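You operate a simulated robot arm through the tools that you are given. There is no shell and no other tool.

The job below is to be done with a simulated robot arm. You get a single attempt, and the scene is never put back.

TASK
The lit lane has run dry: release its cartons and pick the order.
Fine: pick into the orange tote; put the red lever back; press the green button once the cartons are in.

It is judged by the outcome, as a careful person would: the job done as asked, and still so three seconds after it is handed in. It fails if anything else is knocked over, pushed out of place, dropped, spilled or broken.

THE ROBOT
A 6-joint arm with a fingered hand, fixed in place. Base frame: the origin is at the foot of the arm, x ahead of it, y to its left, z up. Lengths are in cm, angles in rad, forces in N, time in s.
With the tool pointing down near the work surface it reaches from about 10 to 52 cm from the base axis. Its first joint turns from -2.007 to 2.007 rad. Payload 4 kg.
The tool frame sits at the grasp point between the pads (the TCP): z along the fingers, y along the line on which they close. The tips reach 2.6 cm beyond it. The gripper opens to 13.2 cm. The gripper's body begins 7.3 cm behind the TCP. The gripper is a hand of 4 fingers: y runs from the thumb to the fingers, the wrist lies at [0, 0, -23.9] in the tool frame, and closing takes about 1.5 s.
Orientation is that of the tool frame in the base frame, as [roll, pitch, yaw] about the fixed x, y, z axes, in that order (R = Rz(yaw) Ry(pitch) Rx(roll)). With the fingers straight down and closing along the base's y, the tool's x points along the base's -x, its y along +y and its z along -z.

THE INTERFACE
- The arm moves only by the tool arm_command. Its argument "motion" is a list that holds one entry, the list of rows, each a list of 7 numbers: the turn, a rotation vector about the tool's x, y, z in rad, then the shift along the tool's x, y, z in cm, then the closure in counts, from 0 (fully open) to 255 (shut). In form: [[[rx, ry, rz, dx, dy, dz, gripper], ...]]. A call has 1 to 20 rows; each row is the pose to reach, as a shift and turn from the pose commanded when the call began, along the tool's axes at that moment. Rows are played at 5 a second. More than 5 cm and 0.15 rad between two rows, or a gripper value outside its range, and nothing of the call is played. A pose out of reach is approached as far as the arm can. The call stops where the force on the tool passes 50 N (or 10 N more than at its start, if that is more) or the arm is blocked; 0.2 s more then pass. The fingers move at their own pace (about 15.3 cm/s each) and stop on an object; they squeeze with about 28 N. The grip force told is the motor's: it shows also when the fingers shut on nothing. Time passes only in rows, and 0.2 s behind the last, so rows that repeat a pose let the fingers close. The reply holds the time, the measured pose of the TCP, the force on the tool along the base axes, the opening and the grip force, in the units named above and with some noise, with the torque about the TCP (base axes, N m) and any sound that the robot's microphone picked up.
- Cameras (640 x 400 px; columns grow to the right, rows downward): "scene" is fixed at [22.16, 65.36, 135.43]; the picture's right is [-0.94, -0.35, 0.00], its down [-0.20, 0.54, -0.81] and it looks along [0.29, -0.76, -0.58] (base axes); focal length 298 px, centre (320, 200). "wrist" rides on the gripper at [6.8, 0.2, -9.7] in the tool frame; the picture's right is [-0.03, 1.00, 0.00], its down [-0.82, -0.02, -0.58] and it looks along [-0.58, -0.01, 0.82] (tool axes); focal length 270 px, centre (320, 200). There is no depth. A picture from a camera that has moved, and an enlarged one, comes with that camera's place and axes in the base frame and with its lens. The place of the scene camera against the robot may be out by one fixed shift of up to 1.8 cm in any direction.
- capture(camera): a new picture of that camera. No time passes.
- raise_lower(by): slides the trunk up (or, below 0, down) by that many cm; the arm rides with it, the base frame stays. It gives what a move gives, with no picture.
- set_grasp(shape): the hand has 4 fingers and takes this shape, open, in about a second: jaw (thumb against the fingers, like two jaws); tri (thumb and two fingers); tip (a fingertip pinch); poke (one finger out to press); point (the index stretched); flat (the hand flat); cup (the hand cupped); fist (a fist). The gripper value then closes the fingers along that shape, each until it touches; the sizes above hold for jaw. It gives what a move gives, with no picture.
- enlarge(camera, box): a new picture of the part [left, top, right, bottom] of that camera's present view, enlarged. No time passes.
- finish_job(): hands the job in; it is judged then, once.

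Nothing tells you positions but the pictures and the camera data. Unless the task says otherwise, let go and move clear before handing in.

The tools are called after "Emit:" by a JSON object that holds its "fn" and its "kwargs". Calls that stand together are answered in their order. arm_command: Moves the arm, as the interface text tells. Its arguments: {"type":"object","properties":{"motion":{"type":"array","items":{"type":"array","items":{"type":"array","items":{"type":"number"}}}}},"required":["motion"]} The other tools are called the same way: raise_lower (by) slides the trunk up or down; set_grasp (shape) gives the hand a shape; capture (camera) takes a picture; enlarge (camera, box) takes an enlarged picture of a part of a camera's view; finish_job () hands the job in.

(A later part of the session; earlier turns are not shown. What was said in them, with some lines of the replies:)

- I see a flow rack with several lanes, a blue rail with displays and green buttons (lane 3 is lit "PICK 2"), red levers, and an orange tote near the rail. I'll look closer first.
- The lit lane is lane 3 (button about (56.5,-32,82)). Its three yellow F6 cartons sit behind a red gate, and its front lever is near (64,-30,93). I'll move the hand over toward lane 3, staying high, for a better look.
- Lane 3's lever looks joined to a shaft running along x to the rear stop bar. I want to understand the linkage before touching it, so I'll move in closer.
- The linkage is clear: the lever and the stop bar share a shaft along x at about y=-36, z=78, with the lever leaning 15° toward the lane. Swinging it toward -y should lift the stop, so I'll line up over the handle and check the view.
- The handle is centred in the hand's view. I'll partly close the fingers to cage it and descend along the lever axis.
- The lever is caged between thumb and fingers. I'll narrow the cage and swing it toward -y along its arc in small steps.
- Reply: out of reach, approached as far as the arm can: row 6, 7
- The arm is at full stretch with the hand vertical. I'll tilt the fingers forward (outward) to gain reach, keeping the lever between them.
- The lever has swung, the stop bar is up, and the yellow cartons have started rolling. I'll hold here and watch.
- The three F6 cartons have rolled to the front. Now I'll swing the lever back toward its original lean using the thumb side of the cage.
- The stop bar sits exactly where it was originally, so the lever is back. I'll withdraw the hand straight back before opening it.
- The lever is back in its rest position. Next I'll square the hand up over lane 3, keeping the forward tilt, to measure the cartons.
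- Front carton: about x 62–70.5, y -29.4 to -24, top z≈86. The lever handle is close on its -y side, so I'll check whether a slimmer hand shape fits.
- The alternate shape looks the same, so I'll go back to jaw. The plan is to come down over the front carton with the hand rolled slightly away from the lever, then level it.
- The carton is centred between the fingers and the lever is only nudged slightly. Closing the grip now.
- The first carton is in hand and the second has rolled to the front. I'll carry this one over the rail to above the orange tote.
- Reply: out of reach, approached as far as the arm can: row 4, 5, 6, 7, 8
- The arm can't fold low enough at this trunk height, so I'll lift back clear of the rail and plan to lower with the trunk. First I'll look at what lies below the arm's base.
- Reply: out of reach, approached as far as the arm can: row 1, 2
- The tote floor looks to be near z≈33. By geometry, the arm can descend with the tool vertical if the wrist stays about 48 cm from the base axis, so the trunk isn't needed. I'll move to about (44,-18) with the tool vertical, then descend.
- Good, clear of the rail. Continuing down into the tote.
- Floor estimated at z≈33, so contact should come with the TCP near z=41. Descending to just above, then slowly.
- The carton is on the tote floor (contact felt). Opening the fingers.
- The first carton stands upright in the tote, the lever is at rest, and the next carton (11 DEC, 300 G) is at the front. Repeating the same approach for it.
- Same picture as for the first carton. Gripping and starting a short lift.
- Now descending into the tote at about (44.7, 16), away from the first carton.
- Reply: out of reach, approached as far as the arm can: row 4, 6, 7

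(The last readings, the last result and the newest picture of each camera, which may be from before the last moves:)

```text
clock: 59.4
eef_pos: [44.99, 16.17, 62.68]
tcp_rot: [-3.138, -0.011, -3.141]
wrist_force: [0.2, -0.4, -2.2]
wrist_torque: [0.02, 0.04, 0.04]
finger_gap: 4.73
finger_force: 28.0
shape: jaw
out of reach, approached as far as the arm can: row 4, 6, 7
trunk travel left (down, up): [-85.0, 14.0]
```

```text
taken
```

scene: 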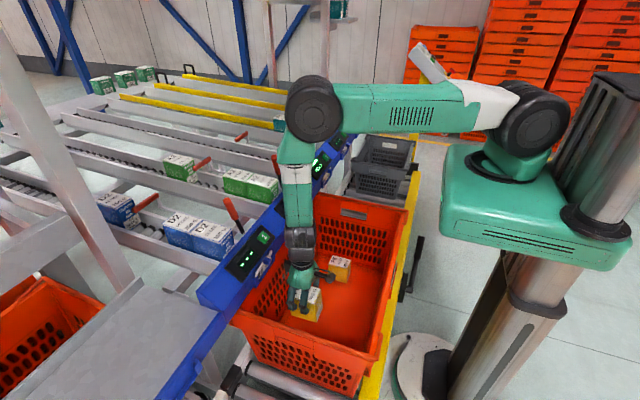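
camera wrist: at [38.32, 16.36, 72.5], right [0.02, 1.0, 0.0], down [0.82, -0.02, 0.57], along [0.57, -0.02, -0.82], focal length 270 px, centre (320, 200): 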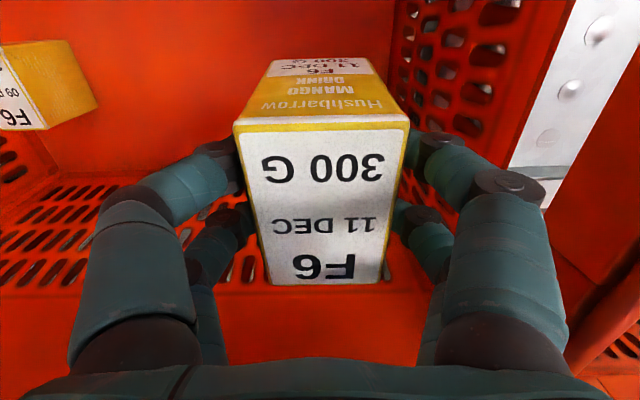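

Emit:
{"fn": "arm_command", "kwargs": {"motion": [[[0, 0, 0, 0, 0, 3.5, 200], [0, 0, 0, 0, 0, 7, 200], [0, 0, 0, 0, 0, 10.5, 200], [0, 0, 0, 0, 0, 14, 200], [0, 0, 0, 0, 0, 17.5, 200], [0, 0, 0, 0, 0, 19.5, 200], [0, 0, 0, 0, 0, 20.3, 200], [0, 0, 0, 0, 0, 20.3, 200]]]}}

Emit:
{"fn": "capture", "kwargs": {"camera": "wrist"}}

Emit:
{"fn": "enlarge", "kwargs": {"camera": "scene", "box": [240, 180, 420, 340]}}

```text
clock: 61.2
eef_pos: [44.56, 16.32, 42.55]
tcp_rot: [3.138, -0.001, -3.14]
wrist_force: [0.1, -1.0, -3.0]
wrist_torque: [-0.02, -0.02, -0.02]
finger_gap: 4.69
finger_force: 27.8
shape: jaw
out of reach, approached as far as the arm can: row 1, 2, 4, 5
trunk travel left (down, up): [-85.0, 14.0]
```

```text
taken
camera wrist: at [37.79, 16.28, 52.28], right [0.02, 1.0, 0.01], down [0.82, -0.02, 0.58], along [0.58, -0.01, -0.82], focal length 270 px, centre (320, 200)
```

wrist: 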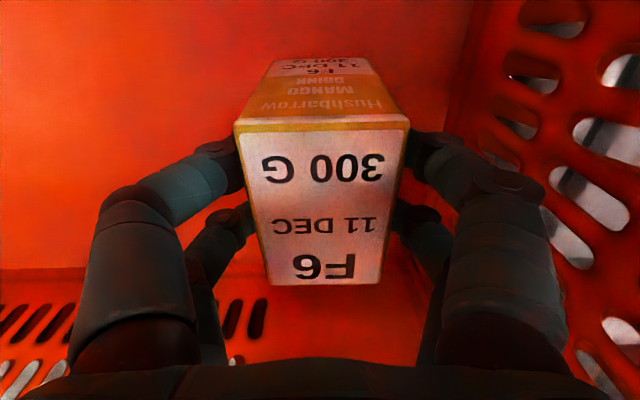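

```text
2.50 times, centred on (330, 260) of scene
camera zoom: at [22.16, 65.36, 135.43], right [-0.94, -0.35, 0.0], down [-0.2, 0.54, -0.81], along [0.29, -0.76, -0.58], focal length 745 px, centre (295, 50)
```

zoom: 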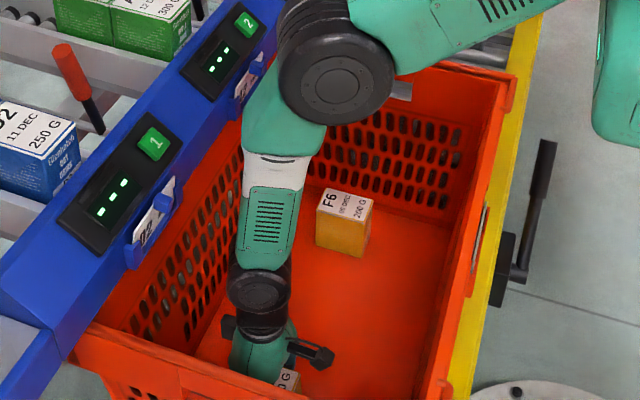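

Emit:
{"fn": "arm_command", "kwargs": {"motion": [[[0, 0, 0, 0, 0, 0.4, 200], [0, 0, 0, 0, 0, 0.8, 200], [0, 0, 0, 0, 0, 1.1, 200], [0, 0, 0, 0, 0, 1.1, 200]]]}}

```text
clock: 62.2
eef_pos: [44.44, 16.29, 41.41]
tcp_rot: [3.135, -0.001, -3.141]
wrist_force: [-0.2, 0.2, -2.9]
wrist_torque: [-0.02, -0.01, 0.0]
finger_gap: 4.73
finger_force: 28.3
shape: jaw
trunk travel left (down, up): [-85.0, 14.0]
```

Emit:
{"fn": "arm_command", "kwargs": {"motion": [[[0, 0, 0, 0, 0, 0.25, 200], [0, 0, 0, 0, 0, 0.5, 200], [0, 0, 0, 0, 0, 0.5, 200]]]}}

```text
clock: 63.0
eef_pos: [44.51, 16.42, 40.81]
tcp_rot: [3.135, 0.003, 3.141]
wrist_force: [0.8, 0.4, 13.3]
wrist_torque: [-0.04, -0.53, -0.09]
finger_gap: 4.68
finger_force: 28.0
shape: jaw
trunk travel left (down, up): [-85.0, 14.0]
```

The second carton is on the floor. Releasing it and rising clear.

Emit:
{"fn": "arm_command", "kwargs": {"motion": [[[0, 0, 0, 0, 0, -0.2, 160], [0, 0, 0, 0, 0, -0.2, 130], [0, 0, 0, 0, 0, -0.2, 105], [0, 0, 0, 0, 0, -0.2, 95], [0, 0, 0, 0, 0, -0.2, 95]]]}}

Emit:
{"fn": "capture", "kwargs": {"camera": "wrist"}}

```text
clock: 64.2
eef_pos: [44.52, 16.2, 40.91]
tcp_rot: [3.137, 0.001, -3.139]
wrist_force: [-0.5, 0.1, 0.2]
wrist_torque: [-0.01, 0.03, 0.0]
finger_gap: 8.21
finger_force: 0.0
shape: jaw
trunk travel left (down, up): [-85.0, 14.0]
```

```text
taken
camera wrist: at [37.72, 16.31, 50.74], right [0.02, 1.0, 0.01], down [0.82, -0.02, 0.58], along [0.58, -0.01, -0.82], focal length 270 px, centre (320, 200)
```

wrist: 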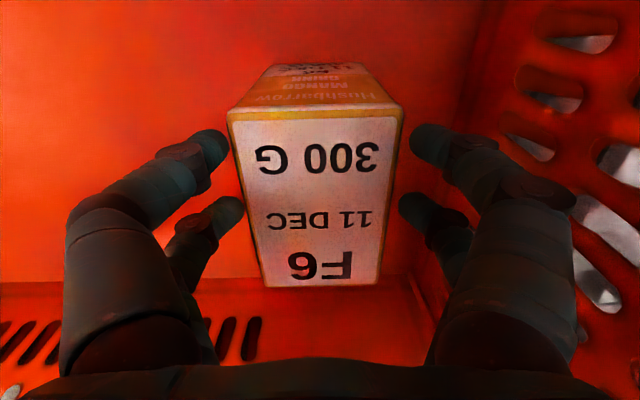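

Emit:
{"fn": "arm_command", "kwargs": {"motion": [[[0, 0, 0, 0, 0, -2, 95], [0, 0, 0, 0, 0, -5, 95], [0, 0, 0, 0, 0, -9, 95], [0, 0, 0, -0.2, 0, -13.5, 95], [0, 0, 0, -0.5, 0, -18, 95], [0, 0, 0, -0.5, 0, -22.5, 95], [0, 0, 0, -0.5, 0, -27, 95], [0, 0, 0, -0.5, 0, -31.5, 95], [0, 0, 0, -0.5, 0, -36, 95], [0, 0, 0, -0.5, 0, -40.5, 95], [0, 0, 0, -0.5, 0, -45, 95], [0, 0, 0, -0.5, 0, -49.5, 95], [0, 0, 0, -0.5, 0, -54, 95], [0, 0, 0, -0.5, 0, -58, 95], [0, 0, 0, -0.5, 0, -58, 95]]]}}

Emit:
{"fn": "capture", "kwargs": {"camera": "scene"}}

Emit:
{"fn": "enlarge", "kwargs": {"camera": "scene", "box": [160, 60, 400, 210]}}

Emit:
{"fn": "capture", "kwargs": {"camera": "wrist"}}

```text
clock: 67.4
eef_pos: [45.08, 15.7, 98.97]
tcp_rot: [3.136, 0.0, -3.14]
wrist_force: [-1.3, -0.4, 0.7]
wrist_torque: [-0.02, -0.04, -0.01]
finger_gap: 8.25
finger_force: 0.1
shape: jaw
out of reach, approached as far as the arm can: row 4, 8
trunk travel left (down, up): [-85.0, 14.0]
```

```text
taken
```

scene: 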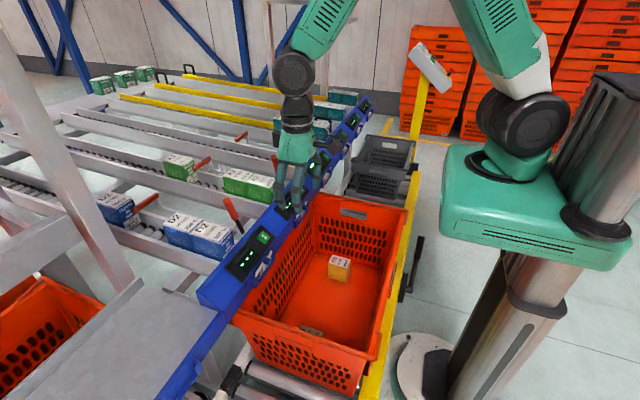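

```text
2.67 times, centred on (280, 135) of scene
camera zoom: at [22.16, 65.36, 135.43], right [-0.94, -0.35, 0.0], down [-0.2, 0.54, -0.81], along [0.29, -0.76, -0.58], focal length 795 px, centre (427, 373)
```

zoom: 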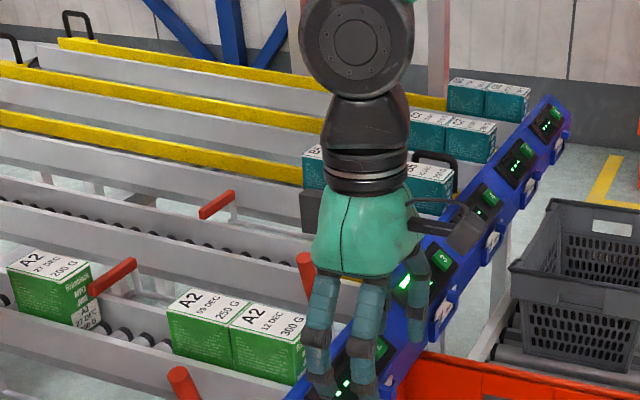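

```text
taken
camera wrist: at [38.41, 15.74, 108.78], right [0.02, 1.0, 0.01], down [0.82, -0.02, 0.58], along [0.58, -0.01, -0.82], focal length 270 px, centre (320, 200)
```

wrist: 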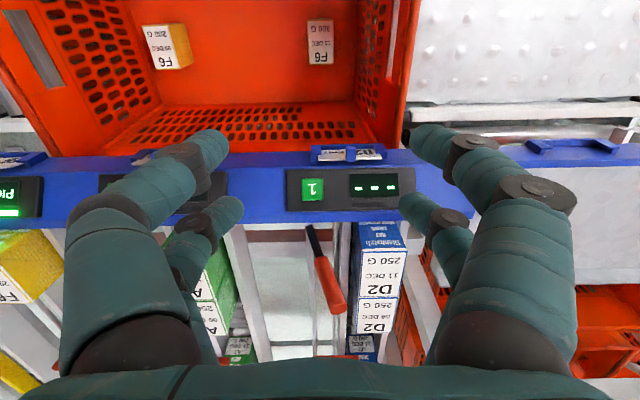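

Both cartons stand upright in the tote and the lever and gate look at rest. Next I'll shape the hand for poking and see which finger extends before pressing button 3.

Emit:
{"fn": "set_grasp", "kwargs": {"shape": "poke"}}

Emit:
{"fn": "capture", "kwargs": {"camera": "wrist"}}

Emit:
{"fn": "enlarge", "kwargs": {"camera": "scene", "box": [240, 100, 380, 220]}}

```text
clock: 68.3
eef_pos: [45.13, 15.74, 99.0]
tcp_rot: [3.137, 0.0, -3.141]
wrist_force: [0.9, -0.8, 1.1]
wrist_torque: [-0.01, -0.03, -0.02]
finger_gap: 0.0
finger_force: 0.1
shape: poke
trunk travel left (down, up): [-85.0, 14.0]
```

```text
taken
camera wrist: at [38.39, 15.74, 108.74], right [0.02, 1.0, 0.01], down [0.82, -0.02, 0.58], along [0.58, -0.01, -0.82], focal length 270 px, centre (320, 200)
```

wrist: 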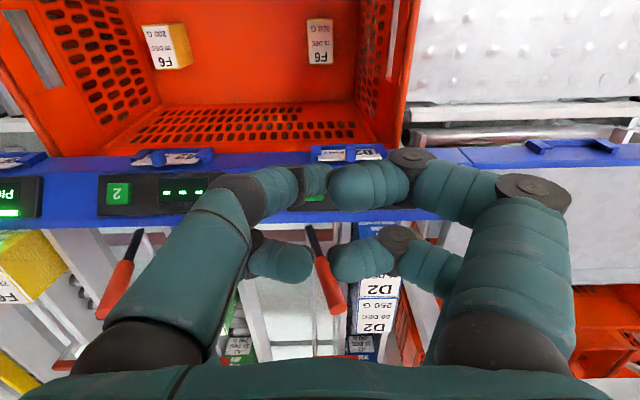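

```text
3.33 times, centred on (310, 160) of scene
camera zoom: at [22.16, 65.36, 135.43], right [-0.94, -0.35, 0.0], down [-0.2, 0.54, -0.81], along [0.29, -0.76, -0.58], focal length 993 px, centre (353, 333)
```

zoom: 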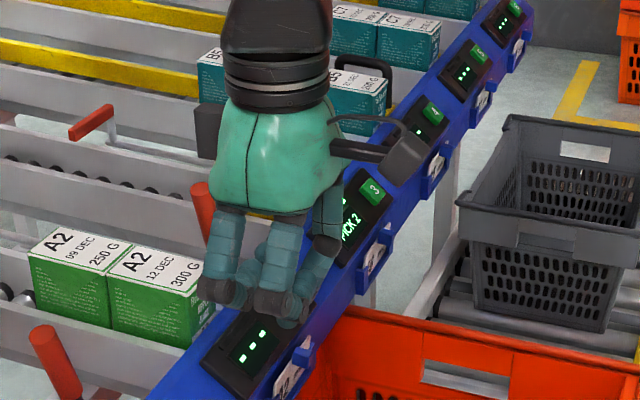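

Emit:
{"fn": "set_grasp", "kwargs": {"shape": "point"}}

Emit:
{"fn": "capture", "kwargs": {"camera": "wrist"}}

Emit:
{"fn": "enlarge", "kwargs": {"camera": "scene", "box": [240, 100, 380, 220]}}

```text
clock: 69.2
eef_pos: [45.05, 15.85, 98.99]
tcp_rot: [3.136, 0.0, -3.141]
wrist_force: [-0.7, 0.0, -0.3]
wrist_torque: [0.01, -0.03, 0.02]
finger_gap: 0.01
finger_force: 0.0
shape: point
trunk travel left (down, up): [-85.0, 14.0]
```

```text
taken
camera wrist: at [38.4, 15.74, 108.75], right [0.02, 1.0, 0.01], down [0.82, -0.02, 0.58], along [0.58, -0.01, -0.82], focal length 270 px, centre (320, 200)
```

wrist: 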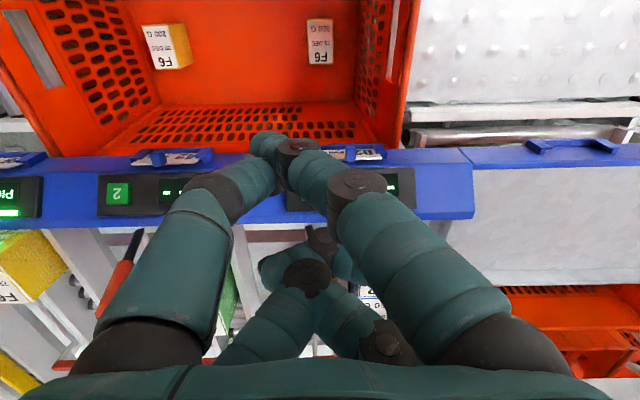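

```text
3.33 times, centred on (310, 160) of scene
camera zoom: at [22.16, 65.36, 135.43], right [-0.94, -0.35, 0.0], down [-0.2, 0.54, -0.81], along [0.29, -0.76, -0.58], focal length 993 px, centre (353, 333)
```

zoom: 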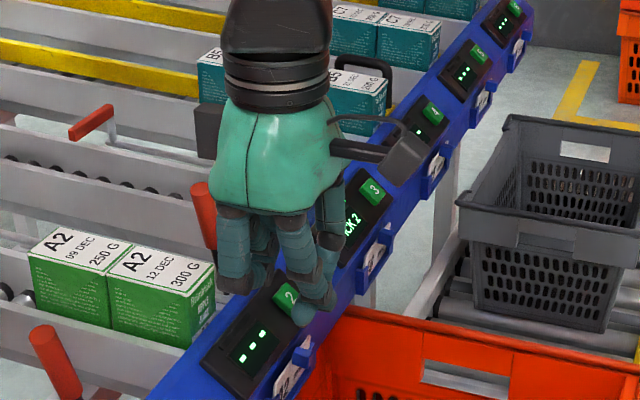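

Emit:
{"fn": "enlarge", "kwargs": {"camera": "wrist", "box": [180, 90, 440, 360]}}

Emit:
{"fn": "enlarge", "kwargs": {"camera": "scene", "box": [270, 130, 340, 190]}}

```text
1.48 times, centred on (310, 225) of wrist
camera zoom: at [38.4, 15.74, 108.75], right [0.02, 1.0, 0.01], down [0.82, -0.02, 0.58], along [0.58, -0.01, -0.82], focal length 400 px, centre (335, 163)
```

zoom: 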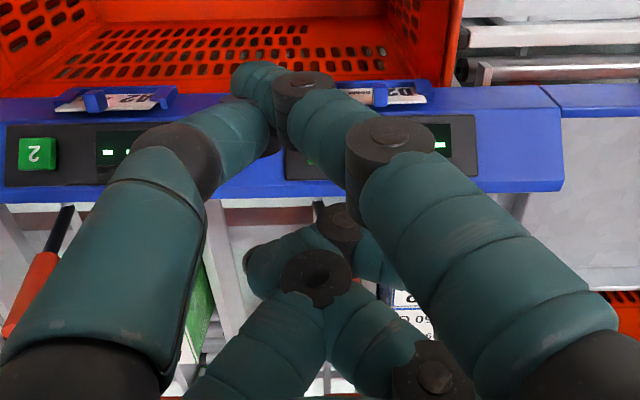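

```text
6.67 times, centred on (305, 160) of scene
camera zoom: at [22.16, 65.36, 135.43], right [-0.94, -0.35, 0.0], down [-0.2, 0.54, -0.81], along [0.29, -0.76, -0.58], focal length 1987 px, centre (420, 467)
```

zoom: 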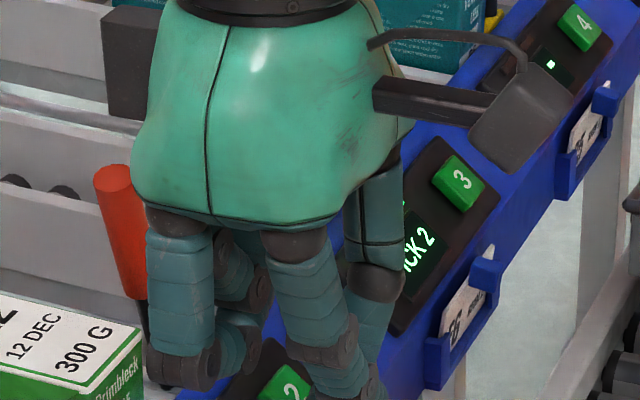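

The index finger leads in "point". I'll carry the hand over to lane 3, high and pitched toward the button face, then look.

Emit:
{"fn": "arm_command", "kwargs": {"motion": [[[0, 0, 0, 0, -3, 0, 0], [0, -0.04, 0, 0, -7, 0, 0], [0, -0.09, 0, -0.5, -11.5, 0, 0], [0, -0.14, 0, -1, -16, 0, 0], [0, -0.19, 0, -1.5, -20.5, 0, 0], [0, -0.24, 0, -2, -25, 0.3, 0], [0, -0.29, 0, -2.5, -29.5, 0.6, 0], [0, -0.34, 0, -3, -34, 0.9, 0], [0, -0.4, 0, -3.5, -38.5, 1.2, 0], [0, -0.45, 0, -4.2, -43, 1.6, 0], [0, -0.5, 0, -4.9, -47, 2, 0], [0, -0.5, 0, -4.9, -47, 2, 0]]]}}

Emit:
{"fn": "capture", "kwargs": {"camera": "wrist"}}

Emit:
{"fn": "enlarge", "kwargs": {"camera": "scene", "box": [240, 80, 400, 200]}}

```text
clock: 71.8
eef_pos: [52.96, -31.79, 99.75]
tcp_rot: [3.13, 0.467, 3.129]
wrist_force: [0.0, -0.2, -1.0]
wrist_torque: [0.02, 0.0, 0.01]
finger_gap: 0.01
finger_force: 0.0
shape: point
out of reach, approached as far as the arm can: row 9, 10, 11, 12
trunk travel left (down, up): [-85.0, 14.0]
```

```text
taken
camera wrist: at [42.59, -31.69, 105.43], right [0.03, 1.0, 0.02], down [0.47, -0.03, 0.88], along [0.88, -0.02, -0.47], focal length 270 px, centre (320, 200)
```

wrist: 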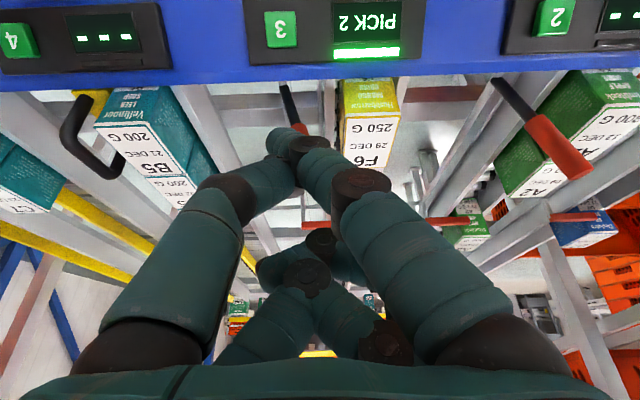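

```text
3.33 times, centred on (320, 140) of scene
camera zoom: at [22.16, 65.36, 135.43], right [-0.94, -0.35, 0.0], down [-0.2, 0.54, -0.81], along [0.29, -0.76, -0.58], focal length 993 px, centre (320, 400)
```

zoom: 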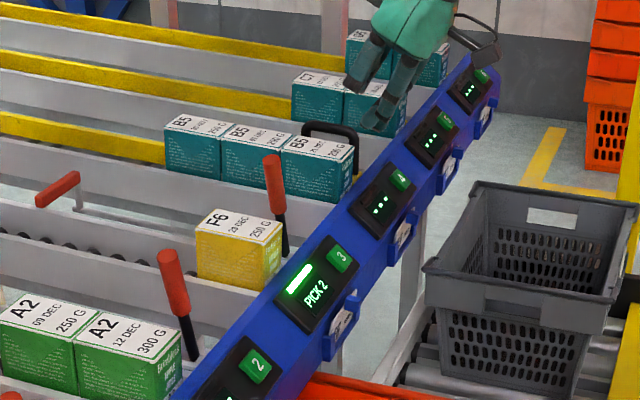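

Emit:
{"fn": "arm_command", "kwargs": {"motion": [[[0, 0.05, 0, 1.1, -0.1, 2.4, 0], [0, 0.11, 0, 2.2, -0.1, 4.8, 0], [0, 0.167, 0, 3.33, -0.2, 7.28, 0], [0, 0.167, 0, 3.33, -0.2, 7.28, 0]]]}}

Emit:
{"fn": "capture", "kwargs": {"camera": "wrist"}}

Emit:
{"fn": "enlarge", "kwargs": {"camera": "scene", "box": [260, 90, 380, 180]}}

```text
clock: 72.8
eef_pos: [53.62, -31.96, 91.7]
tcp_rot: [3.134, 0.332, -3.141]
wrist_force: [0.6, 0.4, -0.5]
wrist_torque: [-0.01, 0.03, 0.01]
finger_gap: 0.01
finger_force: 0.0
shape: point
trunk travel left (down, up): [-85.0, 14.0]
```

```text
taken
camera wrist: at [44.02, -31.91, 98.64], right [0.02, 1.0, 0.01], down [0.58, -0.02, 0.81], along [0.81, -0.01, -0.58], focal length 270 px, centre (320, 200)
```

wrist: 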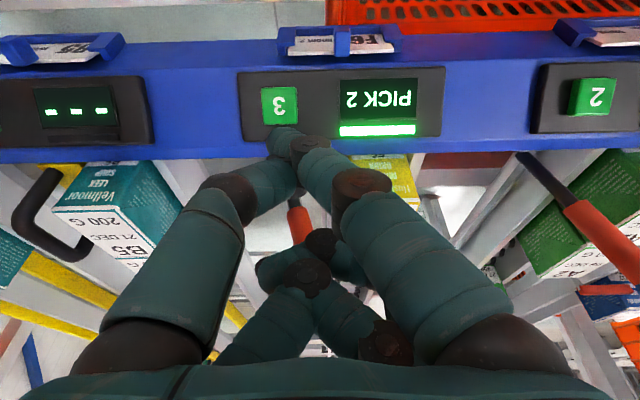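

```text
4.44 times, centred on (320, 135) of scene
camera zoom: at [22.16, 65.36, 135.43], right [-0.94, -0.35, 0.0], down [-0.2, 0.54, -0.81], along [0.29, -0.76, -0.58], focal length 1324 px, centre (320, 489)
```

zoom: 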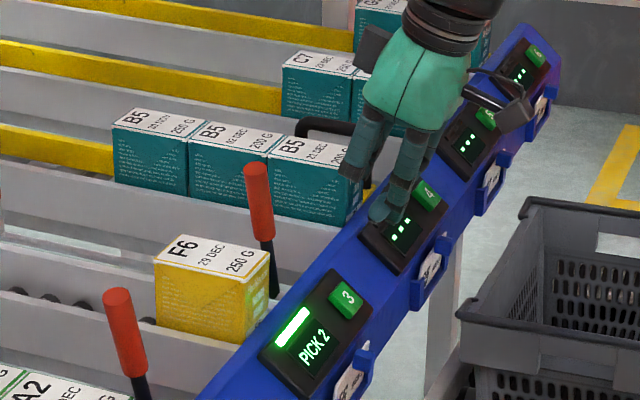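

Button 3 is at about (56.2,-35,81.3), nearly in line with the fingertip. I'll move to a point just short of it along the panel's normal.

Emit:
{"fn": "arm_command", "kwargs": {"motion": [[[0, 0, 0, 0, -0.5, 2, 0], [0, 0, 0, 0, -1.0, 4, 0], [0, 0, 0, 0.03, -1.1, 5.5, 0], [0, 0, 0, 0.03, -1.1, 5.5, 0]]]}}

Emit:
{"fn": "capture", "kwargs": {"camera": "wrist"}}

Emit:
{"fn": "enlarge", "kwargs": {"camera": "scene", "box": [270, 100, 370, 180]}}

Emit:
{"fn": "enlarge", "kwargs": {"camera": "wrist", "box": [200, 60, 400, 260]}}

```text
clock: 73.8
eef_pos: [55.36, -32.91, 86.39]
tcp_rot: [3.133, 0.334, -3.141]
wrist_force: [-0.9, -0.3, 0.2]
wrist_torque: [0.0, 0.0, 0.0]
finger_gap: 0.0
finger_force: 0.0
shape: point
trunk travel left (down, up): [-85.0, 14.0]
```

```text
taken
camera wrist: at [45.76, -32.94, 93.5], right [0.02, 1.0, 0.01], down [0.58, -0.02, 0.81], along [0.81, -0.01, -0.58], focal length 270 px, centre (320, 200)
```

wrist: 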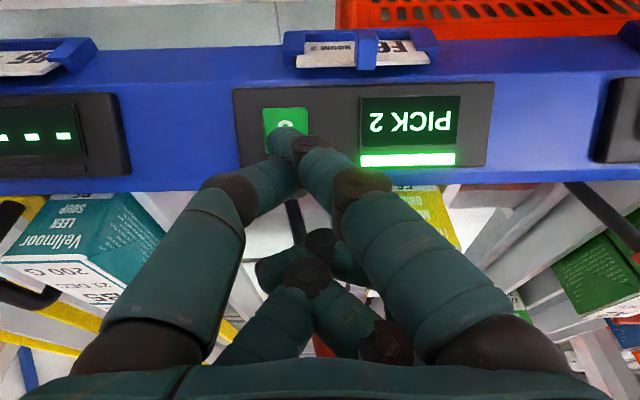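

```text
5.00 times, centred on (320, 140) of scene
camera zoom: at [22.16, 65.36, 135.43], right [-0.94, -0.35, 0.0], down [-0.2, 0.54, -0.81], along [0.29, -0.76, -0.58], focal length 1490 px, centre (320, 500)
```

zoom: 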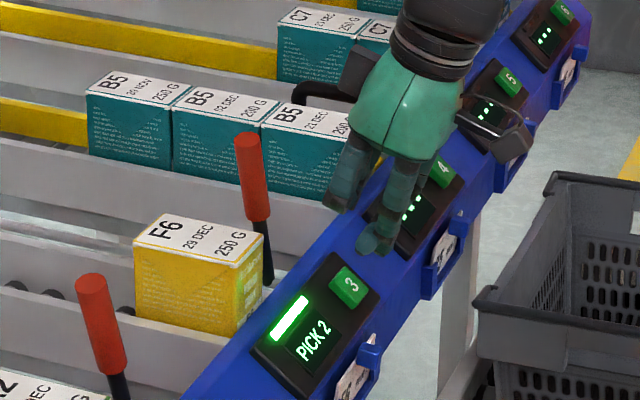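

```text
2.00 times, centred on (300, 160) of wrist
camera zoom: at [45.76, -32.94, 93.5], right [0.02, 1.0, 0.01], down [0.58, -0.02, 0.81], along [0.81, -0.01, -0.58], focal length 541 px, centre (360, 280)
```

zoom: 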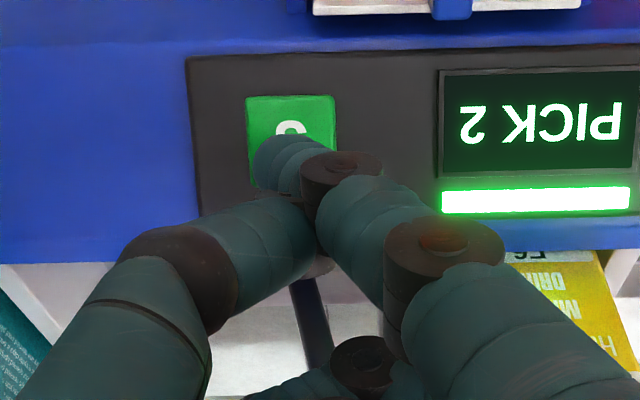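

Emit:
{"fn": "arm_command", "kwargs": {"motion": [[[0, 0, 0, -0.25, 0, 0.96, 0], [0, 0, 0, -0.5, 0, 1.93, 0], [0, 0, 0, -0.62, 0, 2.4, 0], [0, 0, 0, -0.62, 0, 2.4, 0]]]}}

Emit:
{"fn": "enlarge", "kwargs": {"camera": "scene", "box": [280, 110, 360, 170]}}

Emit:
{"fn": "enlarge", "kwargs": {"camera": "wrist", "box": [200, 60, 400, 260]}}

```text
clock: 74.8
eef_pos: [56.57, -32.87, 84.39]
tcp_rot: [3.135, 0.333, -3.14]
wrist_force: [0.0, -0.5, -0.7]
wrist_torque: [0.0, -0.01, 0.03]
finger_gap: 0.01
finger_force: 0.1
shape: point
trunk travel left (down, up): [-85.0, 14.0]
```

```text
6.67 times, centred on (320, 140) of scene
camera zoom: at [22.16, 65.36, 135.43], right [-0.94, -0.35, 0.0], down [-0.2, 0.54, -0.81], along [0.29, -0.76, -0.58], focal length 1987 px, centre (320, 600)
```

zoom: 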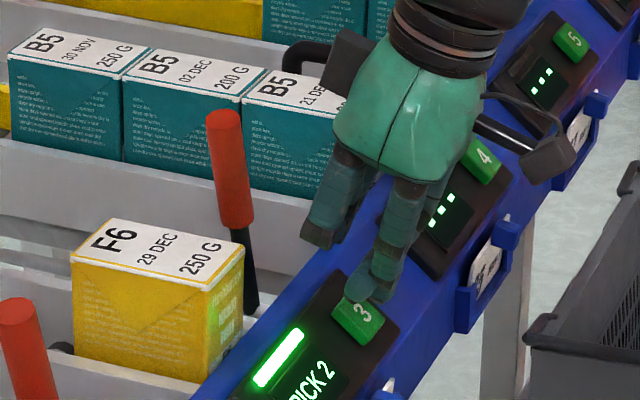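

```text
2.00 times, centred on (300, 160) of wrist
camera zoom: at [47.11, -32.94, 91.41], right [0.02, 1.0, 0.01], down [0.58, -0.02, 0.81], along [0.81, -0.01, -0.58], focal length 541 px, centre (360, 280)
```

zoom: 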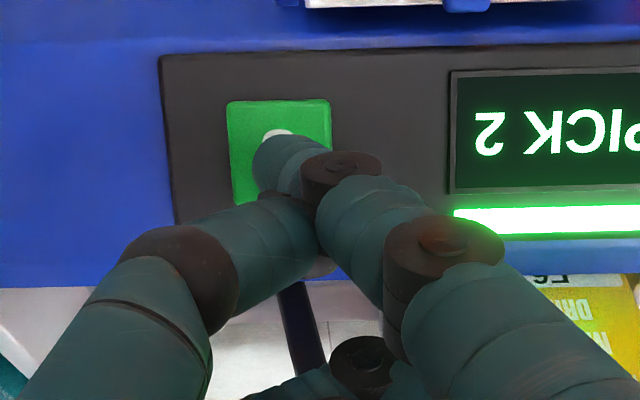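

Emit:
{"fn": "arm_command", "kwargs": {"motion": [[[0, 0, 0, -0.08, 0.25, 0.3, 0], [0, 0, 0, -0.15, 0.5, 0.58, 0], [0, 0, 0, -0.22, 0.5, 0.85, 0], [0, 0, 0, -0.22, 0.5, 0.85, 0]]]}}

Emit:
{"fn": "enlarge", "kwargs": {"camera": "scene", "box": [280, 110, 360, 170]}}

Emit:
{"fn": "enlarge", "kwargs": {"camera": "wrist", "box": [200, 60, 400, 260]}}

```text
clock: 75.8
eef_pos: [57.14, -32.45, 83.63]
tcp_rot: [3.134, 0.334, 3.141]
wrist_force: [-0.8, -0.9, -0.2]
wrist_torque: [-0.01, -0.02, 0.05]
finger_gap: 0.0
finger_force: 0.1
shape: point
trunk travel left (down, up): [-85.0, 14.0]
```

```text
6.67 times, centred on (320, 140) of scene
camera zoom: at [22.16, 65.36, 135.43], right [-0.94, -0.35, 0.0], down [-0.2, 0.54, -0.81], along [0.29, -0.76, -0.58], focal length 1987 px, centre (320, 600)
```

zoom: 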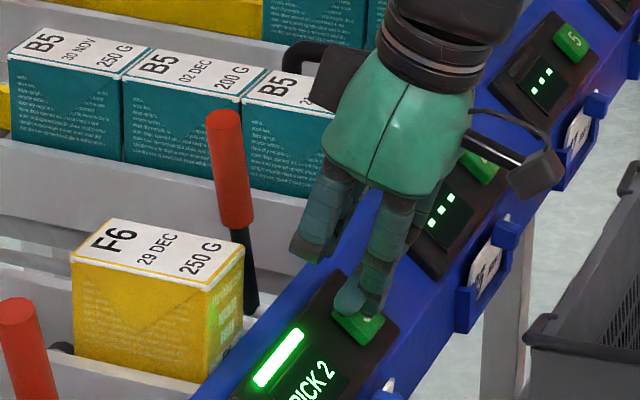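

```text
2.00 times, centred on (300, 160) of wrist
camera zoom: at [47.6, -32.53, 90.66], right [0.02, 1.0, 0.01], down [0.58, -0.02, 0.81], along [0.81, -0.01, -0.58], focal length 541 px, centre (360, 280)
```

zoom: 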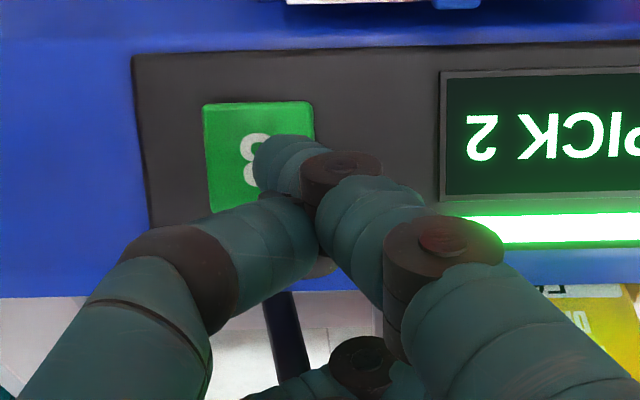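

Emit:
{"fn": "arm_command", "kwargs": {"motion": [[[0, 0, 0, -0.05, -0.2, 0.3, 0], [0, 0, 0, -0.1, -0.3, 0.6, 0], [0, 0, 0, -0.1, -0.3, 0.6, 0]]]}}

Emit:
{"fn": "enlarge", "kwargs": {"camera": "scene", "box": [280, 110, 360, 170]}}

Emit:
{"fn": "enlarge", "kwargs": {"camera": "wrist", "box": [200, 60, 400, 260]}}

```text
clock: 76.6
eef_pos: [57.44, -32.88, 83.16]
tcp_rot: [3.134, 0.334, -3.141]
wrist_force: [0.0, -0.9, 1.4]
wrist_torque: [-0.01, 0.04, 0.01]
finger_gap: 0.0
finger_force: 0.1
shape: point
trunk travel left (down, up): [-85.0, 14.0]
```

```text
6.67 times, centred on (320, 140) of scene
camera zoom: at [22.16, 65.36, 135.43], right [-0.94, -0.35, 0.0], down [-0.2, 0.54, -0.81], along [0.29, -0.76, -0.58], focal length 1987 px, centre (320, 600)
```

zoom: 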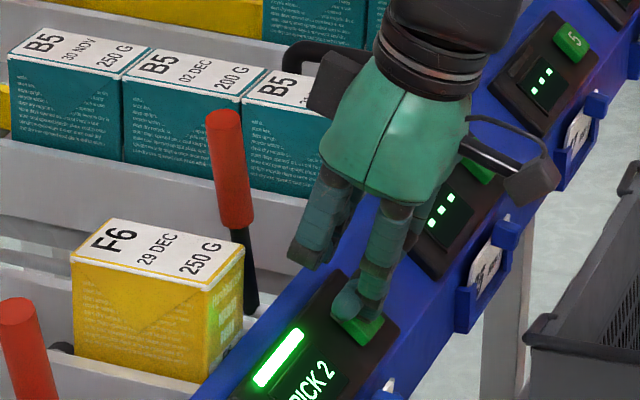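

```text
2.00 times, centred on (300, 160) of wrist
camera zoom: at [47.83, -32.79, 90.13], right [0.02, 1.0, 0.01], down [0.58, -0.02, 0.81], along [0.81, -0.01, -0.58], focal length 541 px, centre (360, 280)
```

zoom: 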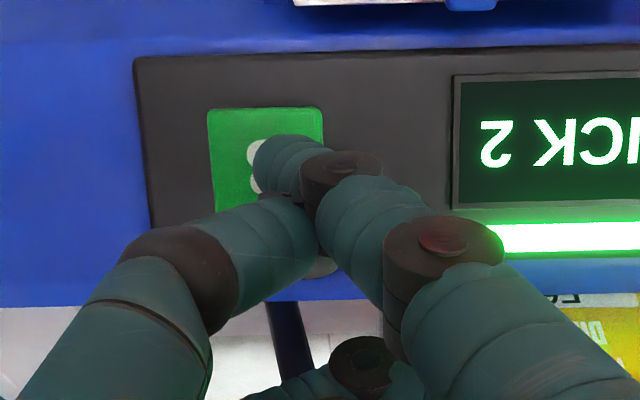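

Emit:
{"fn": "arm_command", "kwargs": {"motion": [[[0, 0, 0, -0.03, 0, 0.25, 0], [0, 0, 0, -0.05, 0, 0.45, 0], [0, 0, 0, -0.05, 0, 0.45, 0]]]}}

Emit:
{"fn": "enlarge", "kwargs": {"camera": "scene", "box": [280, 110, 360, 170]}}

```text
clock: 77.4
eef_pos: [57.52, -32.79, 82.8]
tcp_rot: [3.136, 0.334, 3.141]
wrist_force: [-0.2, 0.1, 2.3]
wrist_torque: [-0.04, 0.03, -0.01]
finger_gap: 0.0
finger_force: 0.1
shape: point
trunk travel left (down, up): [-85.0, 14.0]
heard: click
```

```text
6.67 times, centred on (320, 140) of scene
camera zoom: at [22.16, 65.36, 135.43], right [-0.94, -0.35, 0.0], down [-0.2, 0.54, -0.81], along [0.29, -0.76, -0.58], focal length 1987 px, centre (320, 600)
```

zoom: 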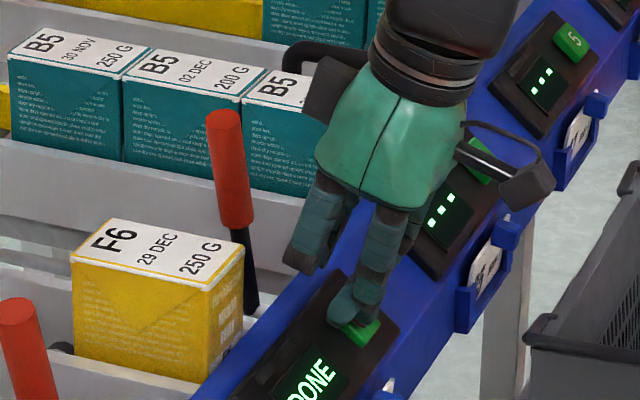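

The button clicked and the display reads "DONE". Retreating back along the press direction and up, clear of everything.

Emit:
{"fn": "arm_command", "kwargs": {"motion": [[[0, 0, 0, 0.3, 0, -1.2, 0], [0, 0, 0, 0.7, 0, -3, 0], [0, 0, 0, 0.5, 0, -6, 0], [0, 0, 0, 0, 0.5, -10, 0], [0, 0.05, 0, -0.5, 1.5, -13.5, 0], [0, 0.05, 0, -0.5, 3, -15, 0], [0, 0.05, 0, -0.5, 3, -15, 0]]]}}

Emit:
{"fn": "capture", "kwargs": {"camera": "scene"}}

Emit:
{"fn": "enlarge", "kwargs": {"camera": "scene", "box": [160, 60, 400, 210]}}

Emit:
{"fn": "capture", "kwargs": {"camera": "wrist"}}

Emit:
{"fn": "enlarge", "kwargs": {"camera": "scene", "box": [230, 180, 430, 400]}}

```text
clock: 79.0
eef_pos: [53.01, -30.0, 97.24]
tcp_rot: [3.134, 0.282, -3.142]
wrist_force: [0.1, 0.3, -0.5]
wrist_torque: [0.03, 0.04, 0.02]
finger_gap: 0.0
finger_force: 0.1
shape: point
trunk travel left (down, up): [-85.0, 14.0]
```

```text
taken
```

scene: 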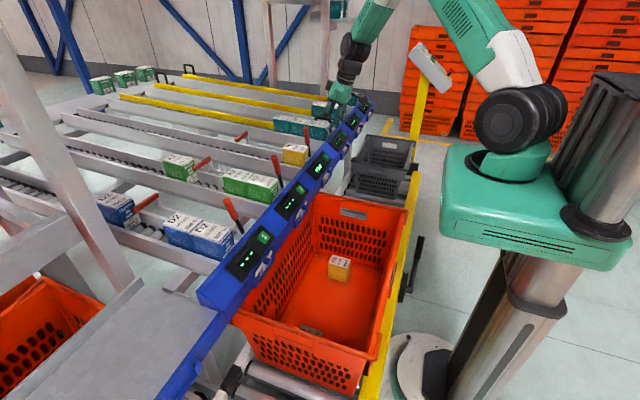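

```text
2.67 times, centred on (280, 135) of scene
camera zoom: at [22.16, 65.36, 135.43], right [-0.94, -0.35, 0.0], down [-0.2, 0.54, -0.81], along [0.29, -0.76, -0.58], focal length 795 px, centre (427, 373)
```

zoom: 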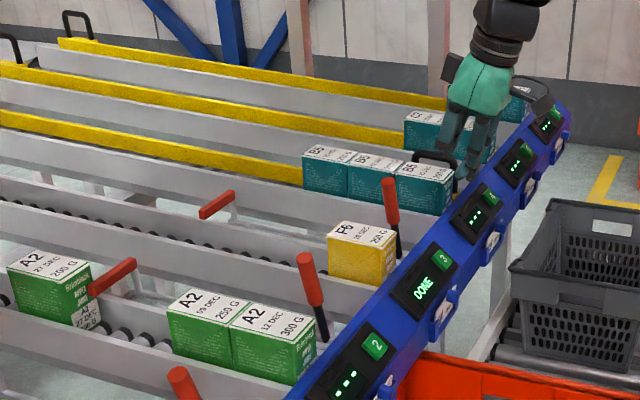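

```text
taken
camera wrist: at [44.01, -29.97, 104.68], right [0.02, 1.0, 0.01], down [0.62, -0.02, 0.78], along [0.78, -0.01, -0.62], focal length 270 px, centre (320, 200)
```

wrist: 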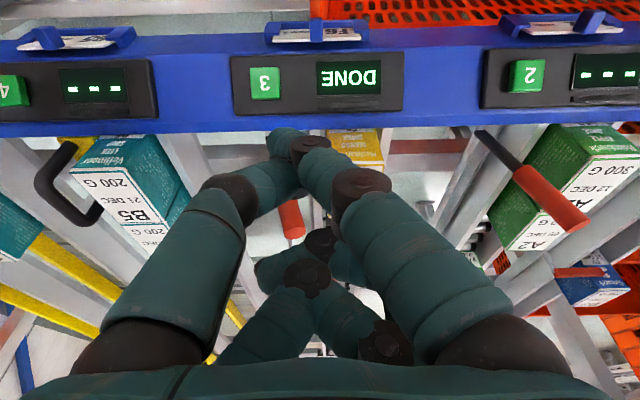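

```text
1.82 times, centred on (330, 290) of scene
camera zoom: at [22.16, 65.36, 135.43], right [-0.94, -0.35, 0.0], down [-0.2, 0.54, -0.81], along [0.29, -0.76, -0.58], focal length 542 px, centre (302, 36)
```

zoom: 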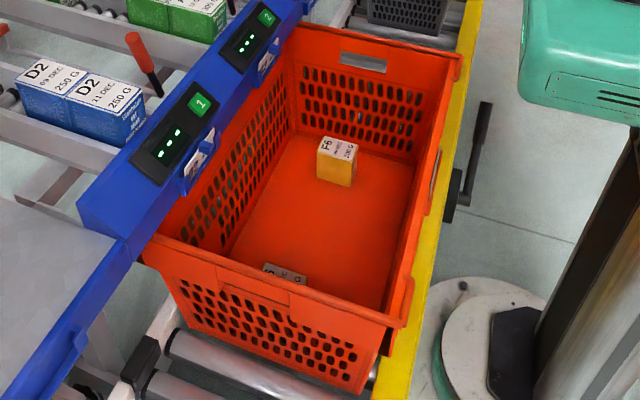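

Lane 3's display reads DONE. Two cartons stand in the orange tote, the third waits at the lane front, the lever and stop are back, and the hand is clear. Handing in.

Emit:
{"fn": "finish_job", "kwargs": {}}

```text
The job is handed in.
```

The job is done and handed in: two F6 cartons from lane 3 are standing upright in the orange tote, and the lane's display reads DONE. I don't have the judged result.

- **Release:** I swung lane 3's red lever, and its three F6 cartons rolled to the front.
- **Lever:** I brought it back, and the lever and the stop bar look as they did at the start. The hand nudged the lever slightly during each pick, and it settled back both times.
- **Pick:** The display asked for two, so I took the front two: 09 DEC 200 G, then 11 DEC 300 G. The third carton, 29 DEC 250 G, is still at the front of the lane.
- **Button:** I pressed lane 3's green button once, after both cartons were in the tote, and heard it click.

Nothing was dropped or knocked over that I could see. The hand finished empty and clear of the rack.
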